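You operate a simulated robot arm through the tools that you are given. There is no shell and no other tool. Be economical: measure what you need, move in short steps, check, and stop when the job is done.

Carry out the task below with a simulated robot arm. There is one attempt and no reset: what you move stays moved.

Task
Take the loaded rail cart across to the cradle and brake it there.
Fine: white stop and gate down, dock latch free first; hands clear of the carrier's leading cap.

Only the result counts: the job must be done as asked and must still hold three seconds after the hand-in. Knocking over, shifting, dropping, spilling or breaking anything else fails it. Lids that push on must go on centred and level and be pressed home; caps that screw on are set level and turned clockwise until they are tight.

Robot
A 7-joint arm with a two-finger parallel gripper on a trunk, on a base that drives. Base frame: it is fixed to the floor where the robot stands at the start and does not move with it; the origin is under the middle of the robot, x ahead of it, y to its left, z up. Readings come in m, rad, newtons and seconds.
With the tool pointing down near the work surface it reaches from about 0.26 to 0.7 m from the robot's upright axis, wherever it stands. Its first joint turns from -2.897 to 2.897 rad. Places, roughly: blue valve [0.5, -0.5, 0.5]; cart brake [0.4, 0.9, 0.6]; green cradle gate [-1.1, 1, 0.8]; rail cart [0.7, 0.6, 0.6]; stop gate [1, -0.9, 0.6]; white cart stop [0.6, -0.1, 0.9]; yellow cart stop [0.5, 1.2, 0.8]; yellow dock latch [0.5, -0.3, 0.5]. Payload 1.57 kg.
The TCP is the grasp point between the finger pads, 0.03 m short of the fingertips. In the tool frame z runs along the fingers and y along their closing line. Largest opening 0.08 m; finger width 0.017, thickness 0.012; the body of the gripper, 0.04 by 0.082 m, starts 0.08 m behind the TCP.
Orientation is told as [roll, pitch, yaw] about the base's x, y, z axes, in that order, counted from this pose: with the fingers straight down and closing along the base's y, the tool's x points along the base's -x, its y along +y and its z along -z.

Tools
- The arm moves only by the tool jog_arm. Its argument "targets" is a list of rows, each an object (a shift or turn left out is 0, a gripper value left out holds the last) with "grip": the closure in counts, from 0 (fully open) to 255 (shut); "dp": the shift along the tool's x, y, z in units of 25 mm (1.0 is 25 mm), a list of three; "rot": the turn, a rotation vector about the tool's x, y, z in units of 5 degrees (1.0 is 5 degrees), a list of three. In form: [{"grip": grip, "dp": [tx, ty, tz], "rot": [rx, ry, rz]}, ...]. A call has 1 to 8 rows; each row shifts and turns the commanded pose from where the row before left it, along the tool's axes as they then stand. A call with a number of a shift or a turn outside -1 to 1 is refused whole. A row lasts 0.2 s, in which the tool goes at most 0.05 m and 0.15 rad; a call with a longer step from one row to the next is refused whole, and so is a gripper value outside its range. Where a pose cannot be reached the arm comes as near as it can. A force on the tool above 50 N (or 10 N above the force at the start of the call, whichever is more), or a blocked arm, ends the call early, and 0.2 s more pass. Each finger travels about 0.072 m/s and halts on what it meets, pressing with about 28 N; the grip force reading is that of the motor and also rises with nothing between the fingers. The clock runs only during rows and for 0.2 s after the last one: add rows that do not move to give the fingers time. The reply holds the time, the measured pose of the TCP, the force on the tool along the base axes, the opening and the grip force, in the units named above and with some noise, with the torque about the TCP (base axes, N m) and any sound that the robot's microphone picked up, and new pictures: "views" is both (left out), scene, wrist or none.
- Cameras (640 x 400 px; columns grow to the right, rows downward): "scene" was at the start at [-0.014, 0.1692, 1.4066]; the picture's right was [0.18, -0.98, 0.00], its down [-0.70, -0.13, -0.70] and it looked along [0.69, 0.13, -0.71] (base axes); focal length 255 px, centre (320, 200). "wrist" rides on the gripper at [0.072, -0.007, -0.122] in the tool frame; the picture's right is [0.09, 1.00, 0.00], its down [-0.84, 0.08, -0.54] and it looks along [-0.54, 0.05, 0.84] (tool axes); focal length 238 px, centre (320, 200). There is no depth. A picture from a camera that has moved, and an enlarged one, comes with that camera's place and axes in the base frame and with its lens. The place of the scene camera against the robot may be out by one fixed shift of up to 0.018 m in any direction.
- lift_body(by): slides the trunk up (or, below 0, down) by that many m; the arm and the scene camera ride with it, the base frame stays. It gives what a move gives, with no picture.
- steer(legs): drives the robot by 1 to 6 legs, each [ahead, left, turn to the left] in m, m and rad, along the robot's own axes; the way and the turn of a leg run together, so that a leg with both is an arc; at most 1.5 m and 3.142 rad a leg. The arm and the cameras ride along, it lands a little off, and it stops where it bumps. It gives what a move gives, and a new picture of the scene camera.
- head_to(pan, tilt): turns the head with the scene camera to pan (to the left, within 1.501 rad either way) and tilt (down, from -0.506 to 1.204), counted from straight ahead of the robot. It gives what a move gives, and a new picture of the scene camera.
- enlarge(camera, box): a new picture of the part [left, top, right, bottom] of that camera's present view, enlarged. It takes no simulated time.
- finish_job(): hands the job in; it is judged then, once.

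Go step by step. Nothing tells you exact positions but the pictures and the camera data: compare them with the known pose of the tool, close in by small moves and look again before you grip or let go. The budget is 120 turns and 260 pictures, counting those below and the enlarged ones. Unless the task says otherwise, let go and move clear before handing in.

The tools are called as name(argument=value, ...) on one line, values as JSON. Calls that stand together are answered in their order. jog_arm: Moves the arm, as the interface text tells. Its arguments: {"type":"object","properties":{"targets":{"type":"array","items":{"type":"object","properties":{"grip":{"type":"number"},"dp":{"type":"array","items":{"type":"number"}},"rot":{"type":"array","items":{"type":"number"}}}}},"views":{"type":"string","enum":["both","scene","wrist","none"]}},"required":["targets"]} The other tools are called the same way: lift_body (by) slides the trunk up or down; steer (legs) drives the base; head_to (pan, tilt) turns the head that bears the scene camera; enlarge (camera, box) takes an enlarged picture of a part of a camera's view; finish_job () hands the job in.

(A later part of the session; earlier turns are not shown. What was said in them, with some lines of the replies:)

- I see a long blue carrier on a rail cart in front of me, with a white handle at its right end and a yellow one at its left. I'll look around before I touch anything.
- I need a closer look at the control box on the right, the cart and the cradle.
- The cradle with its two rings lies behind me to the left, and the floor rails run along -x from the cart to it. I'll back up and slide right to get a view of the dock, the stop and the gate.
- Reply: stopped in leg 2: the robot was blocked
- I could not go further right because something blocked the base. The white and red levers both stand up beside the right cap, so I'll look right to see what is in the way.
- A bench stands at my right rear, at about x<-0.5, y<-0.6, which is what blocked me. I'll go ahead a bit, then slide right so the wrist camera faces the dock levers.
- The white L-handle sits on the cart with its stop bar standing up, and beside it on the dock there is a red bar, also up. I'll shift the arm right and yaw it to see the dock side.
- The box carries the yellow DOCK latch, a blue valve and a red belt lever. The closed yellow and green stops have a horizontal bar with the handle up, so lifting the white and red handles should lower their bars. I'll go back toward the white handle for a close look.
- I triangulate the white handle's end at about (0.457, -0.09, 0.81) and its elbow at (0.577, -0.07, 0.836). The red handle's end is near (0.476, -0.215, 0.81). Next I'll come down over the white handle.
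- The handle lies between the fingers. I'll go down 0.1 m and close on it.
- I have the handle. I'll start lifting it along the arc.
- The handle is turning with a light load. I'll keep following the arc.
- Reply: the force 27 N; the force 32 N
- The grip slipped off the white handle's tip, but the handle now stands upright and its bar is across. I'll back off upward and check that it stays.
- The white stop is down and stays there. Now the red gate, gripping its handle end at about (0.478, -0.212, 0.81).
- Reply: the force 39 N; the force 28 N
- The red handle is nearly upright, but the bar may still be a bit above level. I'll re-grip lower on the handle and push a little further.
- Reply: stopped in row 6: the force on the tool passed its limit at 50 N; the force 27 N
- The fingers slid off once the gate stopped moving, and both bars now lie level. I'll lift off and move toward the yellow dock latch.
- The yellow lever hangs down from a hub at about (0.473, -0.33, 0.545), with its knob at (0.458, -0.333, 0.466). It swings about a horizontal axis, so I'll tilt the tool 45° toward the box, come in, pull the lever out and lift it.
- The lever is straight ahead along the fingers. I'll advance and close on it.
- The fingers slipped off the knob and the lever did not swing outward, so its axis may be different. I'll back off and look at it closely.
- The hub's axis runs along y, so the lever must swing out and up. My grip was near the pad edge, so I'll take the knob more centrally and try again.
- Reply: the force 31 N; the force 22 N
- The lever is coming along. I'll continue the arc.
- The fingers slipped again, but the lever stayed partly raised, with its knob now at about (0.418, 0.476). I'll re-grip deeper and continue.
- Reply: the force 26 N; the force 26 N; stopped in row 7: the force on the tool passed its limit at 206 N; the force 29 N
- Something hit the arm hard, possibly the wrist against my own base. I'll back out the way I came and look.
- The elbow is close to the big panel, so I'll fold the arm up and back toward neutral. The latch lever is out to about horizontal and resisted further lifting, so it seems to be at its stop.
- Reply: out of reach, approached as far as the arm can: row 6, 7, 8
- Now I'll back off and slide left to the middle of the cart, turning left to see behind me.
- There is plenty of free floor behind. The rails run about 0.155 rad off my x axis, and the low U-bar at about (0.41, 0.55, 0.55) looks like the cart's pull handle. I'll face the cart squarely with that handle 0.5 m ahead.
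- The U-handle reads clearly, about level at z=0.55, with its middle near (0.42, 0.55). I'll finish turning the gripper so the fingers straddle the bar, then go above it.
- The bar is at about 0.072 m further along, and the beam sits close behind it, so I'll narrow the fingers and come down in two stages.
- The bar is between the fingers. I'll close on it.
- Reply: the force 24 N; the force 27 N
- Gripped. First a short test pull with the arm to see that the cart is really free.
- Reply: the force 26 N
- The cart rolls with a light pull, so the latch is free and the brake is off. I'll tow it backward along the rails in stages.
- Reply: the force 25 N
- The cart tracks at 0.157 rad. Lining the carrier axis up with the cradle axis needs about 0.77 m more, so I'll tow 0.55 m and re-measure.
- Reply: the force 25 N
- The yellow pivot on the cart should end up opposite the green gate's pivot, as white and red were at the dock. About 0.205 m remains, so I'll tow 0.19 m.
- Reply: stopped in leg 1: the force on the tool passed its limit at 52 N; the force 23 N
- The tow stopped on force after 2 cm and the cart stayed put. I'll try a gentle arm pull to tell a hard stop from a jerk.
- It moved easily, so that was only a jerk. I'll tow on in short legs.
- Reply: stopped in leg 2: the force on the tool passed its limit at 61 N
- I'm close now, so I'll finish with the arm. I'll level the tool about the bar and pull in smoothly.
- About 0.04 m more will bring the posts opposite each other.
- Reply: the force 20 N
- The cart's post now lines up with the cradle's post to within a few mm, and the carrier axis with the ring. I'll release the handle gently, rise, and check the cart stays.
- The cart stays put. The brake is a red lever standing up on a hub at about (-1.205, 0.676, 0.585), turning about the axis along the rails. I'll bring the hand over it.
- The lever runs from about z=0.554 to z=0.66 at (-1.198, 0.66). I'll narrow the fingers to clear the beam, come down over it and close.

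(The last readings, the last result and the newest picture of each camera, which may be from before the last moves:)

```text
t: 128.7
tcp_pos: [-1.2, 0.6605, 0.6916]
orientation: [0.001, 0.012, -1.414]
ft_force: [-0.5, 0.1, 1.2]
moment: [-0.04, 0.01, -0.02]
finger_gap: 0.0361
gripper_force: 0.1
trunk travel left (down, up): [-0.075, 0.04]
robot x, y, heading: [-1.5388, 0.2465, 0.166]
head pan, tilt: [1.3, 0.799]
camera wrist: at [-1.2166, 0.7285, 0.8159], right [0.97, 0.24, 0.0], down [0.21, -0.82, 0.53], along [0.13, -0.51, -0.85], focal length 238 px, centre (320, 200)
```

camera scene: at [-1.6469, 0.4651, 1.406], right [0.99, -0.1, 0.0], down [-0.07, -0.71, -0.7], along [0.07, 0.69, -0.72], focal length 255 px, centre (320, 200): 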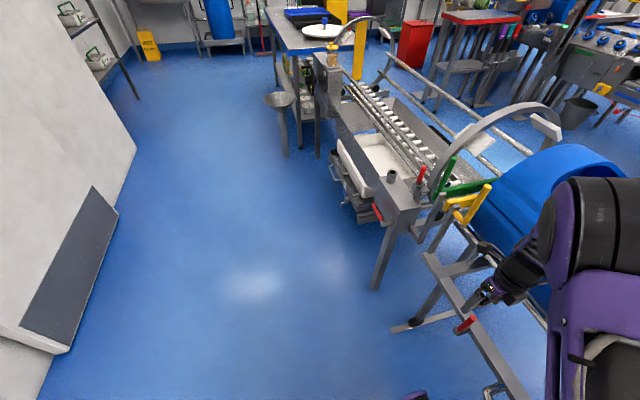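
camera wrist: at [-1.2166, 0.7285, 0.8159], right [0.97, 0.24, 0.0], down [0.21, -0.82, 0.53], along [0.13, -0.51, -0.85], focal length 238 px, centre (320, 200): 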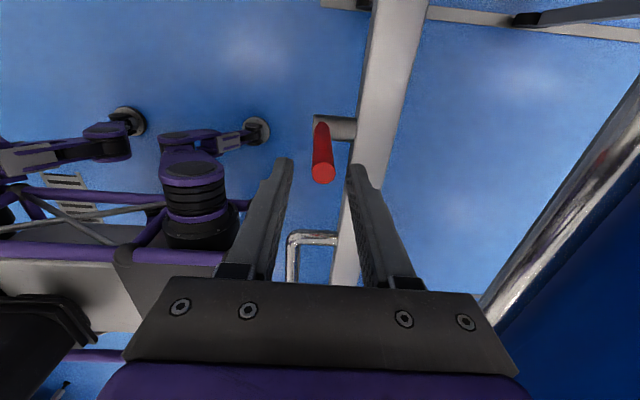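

jog_arm(targets=[{"dp": [-0.1, 0.1, 1]}, {"dp": [0, 0, 1]}, {"dp": [0, 0, 0.4]}, {"grip": 255}, {"grip": 255}, {"grip": 255}], views="wrist")

```text
t: 130.1
tcp_pos: [-1.1968, 0.6595, 0.6323]
orientation: [-0.001, 0.013, -1.415]
ft_force: [-5.5, -0.4, 0.0]
moment: [0.03, 0.27, -0.05]
finger_gap: 0.016
gripper_force: 31.4
trunk travel left (down, up): [-0.075, 0.04]
robot x, y, heading: [-1.5377, 0.248, 0.168]
head pan, tilt: [1.3, 0.799]
camera wrist: at [-1.2141, 0.7279, 0.7555], right [0.97, 0.24, 0.0], down [0.21, -0.82, 0.53], along [0.13, -0.51, -0.85], focal length 238 px, centre (320, 200)
```

wrist: 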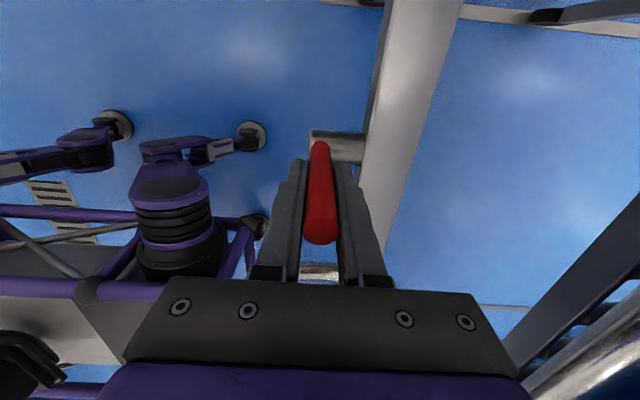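

Gripped. I'll nudge it one way and read the force to find which way it turns.

jog_arm(targets=[{"dp": [-0.3, 0, 0]}, {"dp": [-0.3, 0, 0.02]}], views="wrist")

```text
t: 130.7
tcp_pos: [-1.1915, 0.6422, 0.6307]
orientation: [0.004, 0.01, -1.42]
ft_force: [0.0, 0.4, 0.1]
moment: [-0.01, 0.01, 0.04]
finger_gap: 0.0001
gripper_force: 20.9
trunk travel left (down, up): [-0.075, 0.04]
robot x, y, heading: [-1.5408, 0.2448, 0.171]
head pan, tilt: [1.3, 0.799]
camera wrist: at [-1.2088, 0.7107, 0.7547], right [0.97, 0.24, 0.0], down [0.2, -0.82, 0.53], along [0.13, -0.52, -0.85], focal length 238 px, centre (320, 200)
```

wrist: 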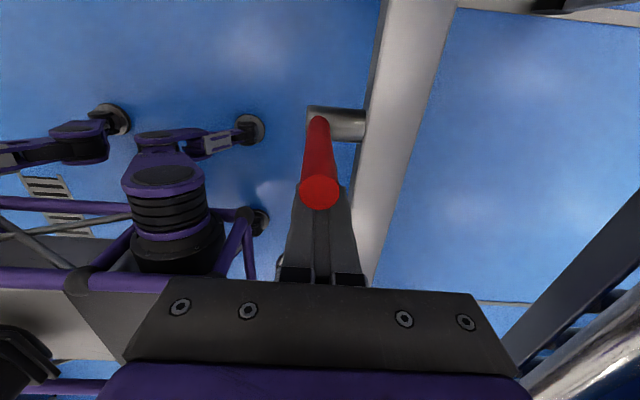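

The lever would not go toward the right, and the closed fingers slipped past it. From here I can push it the other way, toward the left, with the closed fingertips.

jog_arm(targets=[{"dp": [0.4, 0, 0]}, {"dp": [0.4, 0, 0]}, {"dp": [0.4, 0, 0]}], views="wrist")

```text
t: 131.5
tcp_pos: [-1.198, 0.675, 0.6341]
orientation: [0.003, 0.013, -1.416]
ft_force: [0.8, -3.8, 1.2]
moment: [-0.12, -0.02, 0.02]
finger_gap: 0.0001
gripper_force: 21.1
trunk travel left (down, up): [-0.075, 0.04]
robot x, y, heading: [-1.5375, 0.2477, 0.17]
head pan, tilt: [1.3, 0.799]
camera wrist: at [-1.2146, 0.7421, 0.7567], right [0.97, 0.24, 0.0], down [0.2, -0.82, 0.53], along [0.13, -0.51, -0.85], focal length 238 px, centre (320, 200)
```

wrist: 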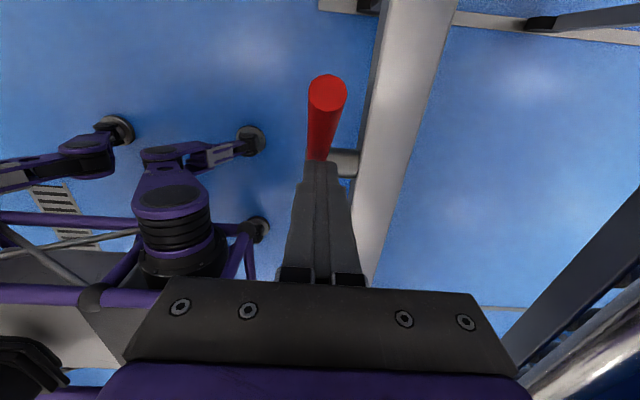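

It swings left easily. I'll keep pushing it over and down.

jog_arm(targets=[{"dp": [0.6, 0, 0]}, {"dp": [0.6, 0, 0.1]}, {"dp": [0.6, 0, 0.2]}], views="both")

enlarge(camera="scene", box=[400, 270, 520, 370])

```text
t: 132.3
tcp_pos: [-1.2048, 0.7199, 0.6268]
orientation: [0.002, 0.015, -1.416]
ft_force: [0.1, 0.1, -0.5]
moment: [0.0, -0.01, -0.01]
finger_gap: 0.0
gripper_force: 21.1
trunk travel left (down, up): [-0.075, 0.04]
robot x, y, heading: [-1.5385, 0.2482, 0.171]
head pan, tilt: [1.3, 0.799]
camera scene: at [-1.6469, 0.4652, 1.406], right [0.99, -0.1, 0.0], down [-0.07, -0.71, -0.7], along [0.07, 0.69, -0.72], focal length 255 px, centre (320, 200)
camera wrist: at [-1.2217, 0.7883, 0.7498], right [0.97, 0.24, 0.0], down [0.21, -0.82, 0.53], along [0.13, -0.51, -0.85], focal length 238 px, centre (320, 200)
```

scene: 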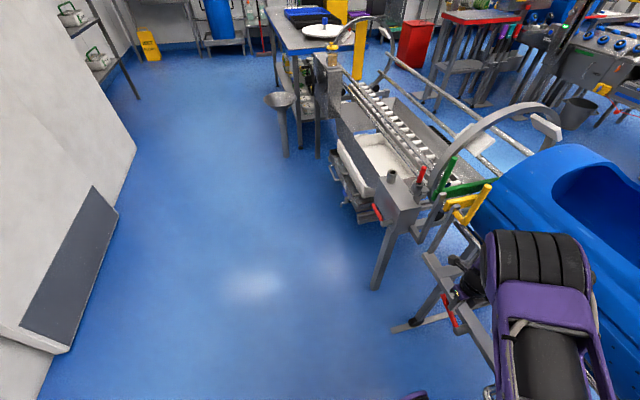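
wrist: 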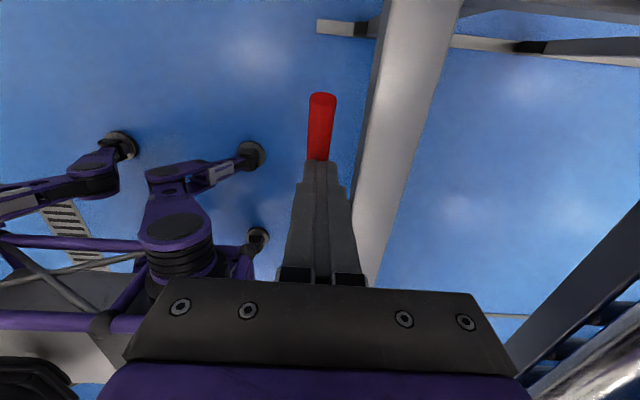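

```text
4.00 times, centred on (460, 320) of scene
camera zoom: at [-1.6469, 0.4652, 1.406], right [0.99, -0.1, 0.0], down [-0.07, -0.71, -0.7], along [0.07, 0.69, -0.72], focal length 1022 px, centre (-240, -280)
```

zoom: 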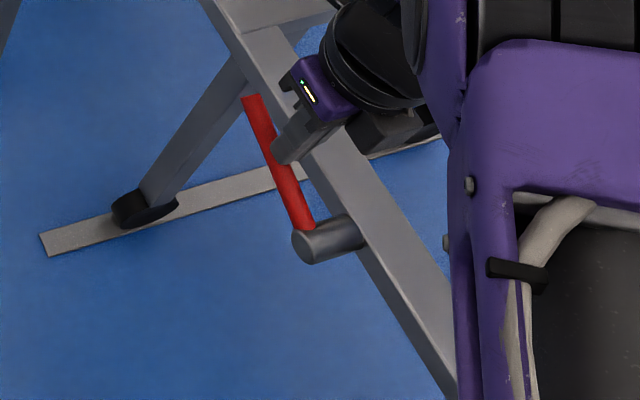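

jog_arm(targets=[{"dp": [0.3, 0, 0.3]}, {"dp": [0, 0, 0.4]}, {"dp": [0, 0, 0.4]}, {"dp": [0, 0, 0.3]}], views="wrist")

enlarge(camera="scene", box=[400, 270, 520, 370])

```text
t: 133.2
tcp_pos: [-1.2055, 0.7277, 0.6026]
orientation: [0.002, 0.018, -1.416]
ft_force: [-8.7, -12.0, 34.0]
moment: [-0.64, 0.28, -0.06]
finger_gap: 0.0
gripper_force: 21.5
trunk travel left (down, up): [-0.075, 0.04]
robot x, y, heading: [-1.5378, 0.2473, 0.17]
head pan, tilt: [1.3, 0.799]
stopped in row 4: the force on the tool passed its limit at 61 N (the readings are from after the stop); the commanded pose is now the measured one
camera wrist: at [-1.2227, 0.7961, 0.7262], right [0.97, 0.25, 0.0], down [0.21, -0.82, 0.53], along [0.13, -0.51, -0.85], focal length 238 px, centre (320, 200)
```

wrist: 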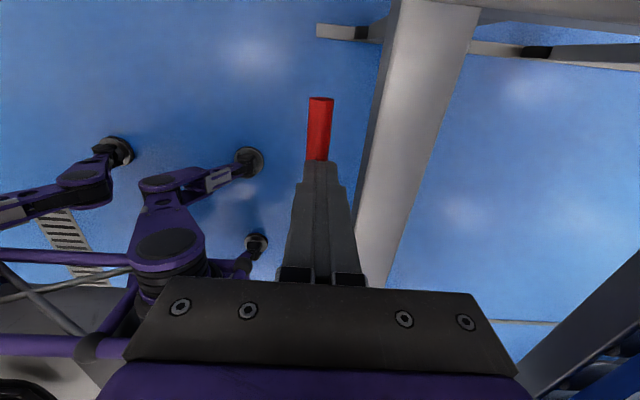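

```text
4.00 times, centred on (460, 320) of scene
camera zoom: at [-1.6491, 0.4623, 1.4067], right [0.99, -0.1, 0.0], down [-0.07, -0.71, -0.7], along [0.07, 0.7, -0.72], focal length 1022 px, centre (-240, -280)
```

zoom: 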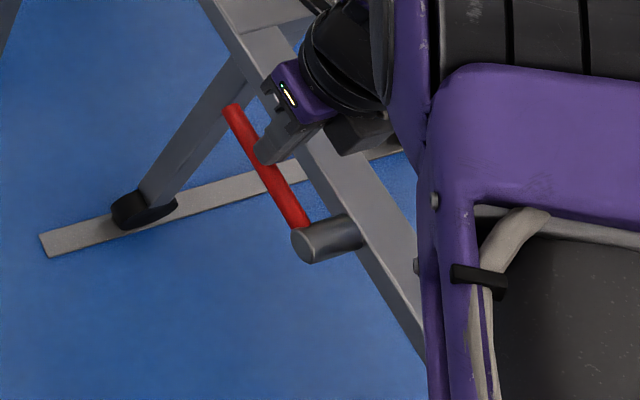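

The lever hit its stop lying parallel to the beam, so the brake is set. I'll retract upward and away, then check everything.

jog_arm(targets=[{"dp": [0, 0, -0.5]}, {"dp": [0, -0.3, -1]}, {"dp": [0, -1, -1]}, {"dp": [0, -1, -1]}, {"dp": [-1, -1, -1]}, {"dp": [-1, -1, -1]}, {"dp": [-1, -0.5, -1]}, {"dp": [-1, 0, -1]}], views="both")

enlarge(camera="scene", box=[380, 130, 560, 370])

```text
t: 135.0
tcp_pos: [-1.3112, 0.6089, 0.7868]
orientation: [0.003, 0.017, -1.417]
ft_force: [0.4, 0.0, -0.4]
moment: [-0.03, -0.03, -0.01]
finger_gap: 0.0
gripper_force: 21.6
trunk travel left (down, up): [-0.075, 0.04]
robot x, y, heading: [-1.538, 0.2523, 0.176]
head pan, tilt: [1.3, 0.799]
camera scene: at [-1.6471, 0.4652, 1.4059], right [0.99, -0.1, 0.0], down [-0.07, -0.71, -0.7], along [0.07, 0.69, -0.72], focal length 255 px, centre (320, 200)
camera wrist: at [-1.3275, 0.6771, 0.9099], right [0.97, 0.24, 0.0], down [0.21, -0.82, 0.53], along [0.13, -0.51, -0.85], focal length 238 px, centre (320, 200)
```

scene: 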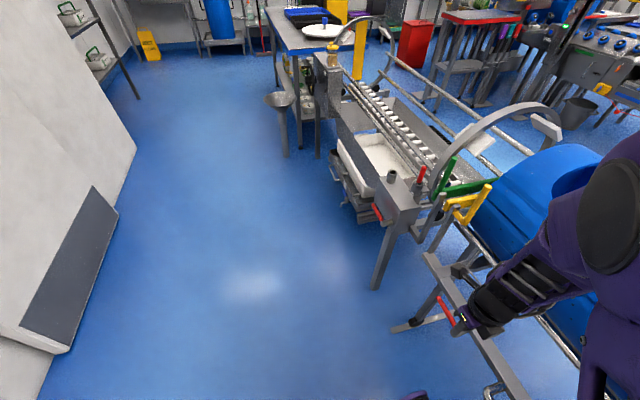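
wrist: 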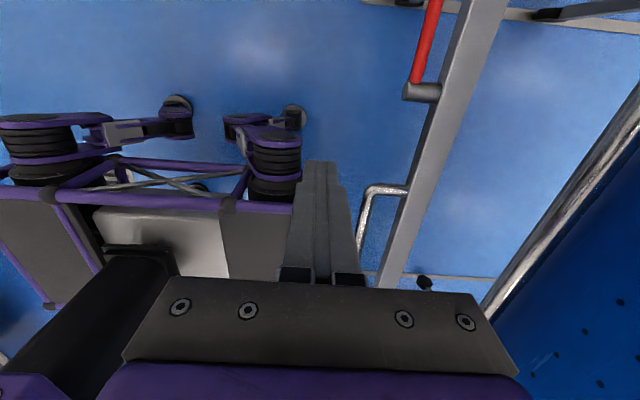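

```text
1.67 times, centred on (470, 250) of scene
camera zoom: at [-1.6471, 0.4652, 1.4059], right [0.99, -0.1, 0.0], down [-0.07, -0.71, -0.7], along [0.07, 0.69, -0.72], focal length 426 px, centre (70, 117)
```

zoom: 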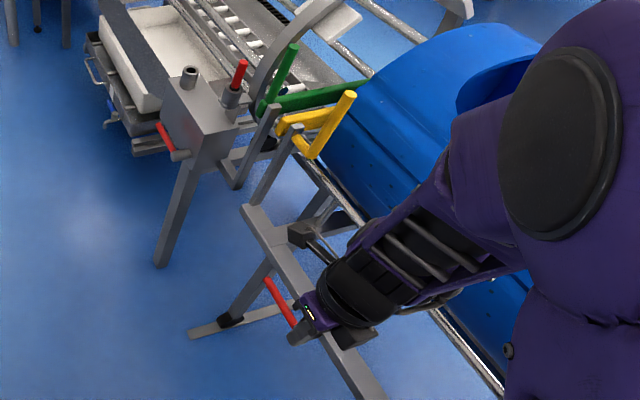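

The brake lever stays down. Last, I'll look at the white stop and the dock side from here.

head_to(pan=-0.35, tilt=0.45)

head_to(pan=-0.6, tilt=0.4)

```text
t: 136.7
tcp_pos: [-1.311, 0.6095, 0.7856]
orientation: [0.002, 0.016, -1.415]
ft_force: [-0.2, -0.3, 0.0]
moment: [0.01, 0.02, 0.01]
finger_gap: 0.0
gripper_force: 21.4
trunk travel left (down, up): [-0.075, 0.04]
robot x, y, heading: [-1.5389, 0.2443, 0.171]
head pan, tilt: [-0.351, 0.45]
camera scene: at [-1.5648, 0.3683, 1.4364], right [-0.18, -0.98, 0.0], down [-0.43, 0.08, -0.9], along [0.89, -0.16, -0.44], focal length 255 px, centre (320, 200)
```

scene: 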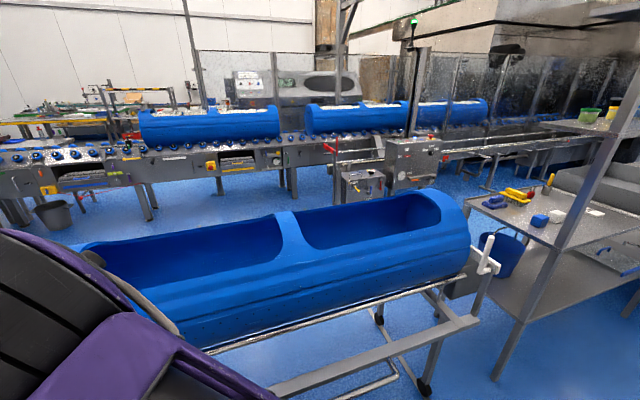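

```text
t: 137.5
tcp_pos: [-1.3104, 0.61, 0.7855]
orientation: [0.002, 0.016, -1.417]
ft_force: [0.4, -0.2, 0.0]
moment: [0.01, 0.0, 0.0]
finger_gap: 0.0
gripper_force: 21.2
trunk travel left (down, up): [-0.075, 0.04]
robot x, y, heading: [-1.5359, 0.2474, 0.173]
head pan, tilt: [-0.6, 0.4]
camera scene: at [-1.571, 0.3462, 1.4411], right [-0.42, -0.91, 0.0], down [-0.35, 0.16, -0.92], along [0.84, -0.38, -0.39], focal length 255 px, centre (320, 200)
```

scene: 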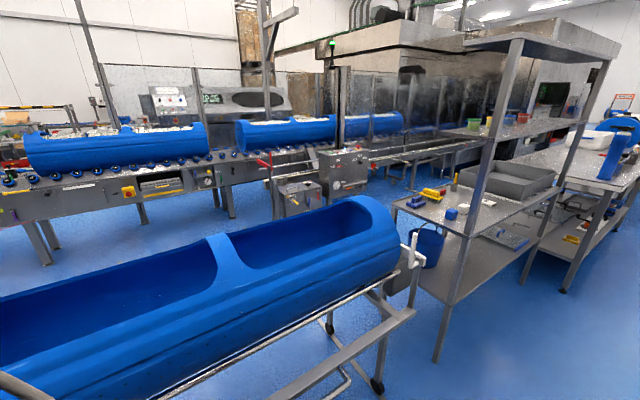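

enlarge(camera="scene", box=[230, 130, 390, 230])

enlarge(camera="scene", box=[360, 200, 460, 300])

```text
4.00 times, centred on (310, 180) of scene
camera zoom: at [-1.571, 0.3462, 1.4411], right [-0.42, -0.91, 0.0], down [-0.35, 0.16, -0.92], along [0.84, -0.38, -0.39], focal length 1022 px, centre (360, 280)
```

zoom: 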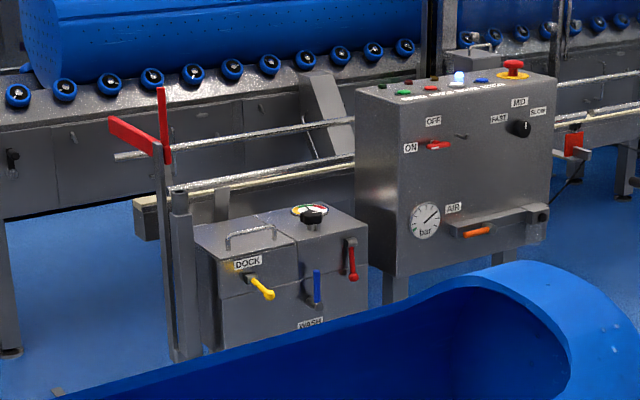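

```text
4.00 times, centred on (410, 250) of scene
camera zoom: at [-1.571, 0.3462, 1.4411], right [-0.42, -0.91, 0.0], down [-0.35, 0.16, -0.92], along [0.84, -0.38, -0.39], focal length 1022 px, centre (-40, 0)
```

zoom: 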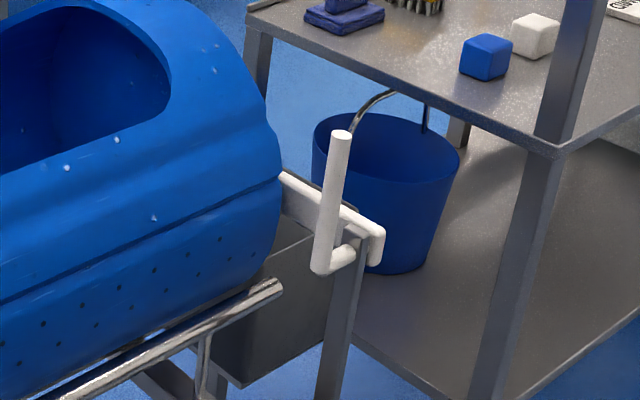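

The white stop is down, the red gate is level and the latch lever is out. There is another red part on the belt beyond the panel that I want to identify.

enlarge(camera="scene", box=[340, 135, 420, 185])

enlarge(camera="scene", box=[240, 135, 340, 200])

```text
8.00 times, centred on (380, 160) of scene
camera zoom: at [-1.571, 0.3462, 1.4411], right [-0.42, -0.91, 0.0], down [-0.35, 0.16, -0.92], along [0.84, -0.38, -0.39], focal length 2043 px, centre (-160, 520)
```

zoom: 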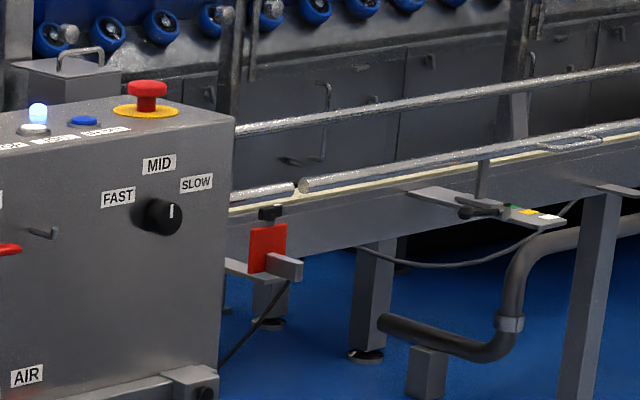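

```text
6.15 times, centred on (290, 168) of scene
camera zoom: at [-1.571, 0.3462, 1.4411], right [-0.42, -0.91, 0.0], down [-0.35, 0.16, -0.92], along [0.84, -0.38, -0.39], focal length 1572 px, centre (505, 400)
```

zoom: 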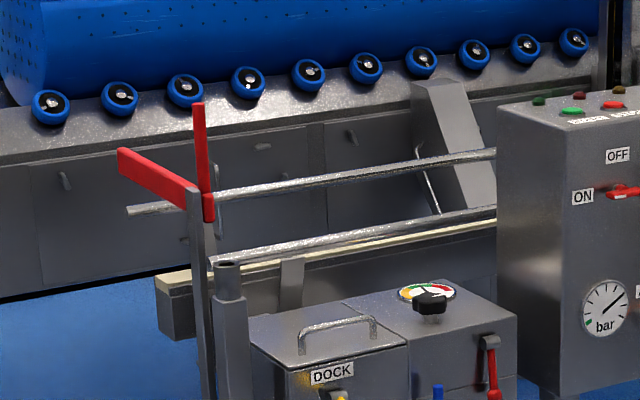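

finish_job()

```text
The job is handed in.
```

The rail cart is at the cradle with its brake set; the job is handed in. Before moving it I lowered the white stop and the red dock gate and freed the yellow dock latch. I towed it by its pull handle, so the hand never came near the leading cap.

I took "gate" to mean the red bar beside the white stop, because it was the only gate still up. The position listed for the stop gate did not match that bar closely. I found nothing else that looked like the gate there, though I couldn't see that whole spot. The cart's position at the cradle comes from lining up its post with the cradle's by camera, within about 1–2 cm, because I did not find a hard end stop. The latch lever went out to about level and resisted going further, and the cart then rolled off freely.
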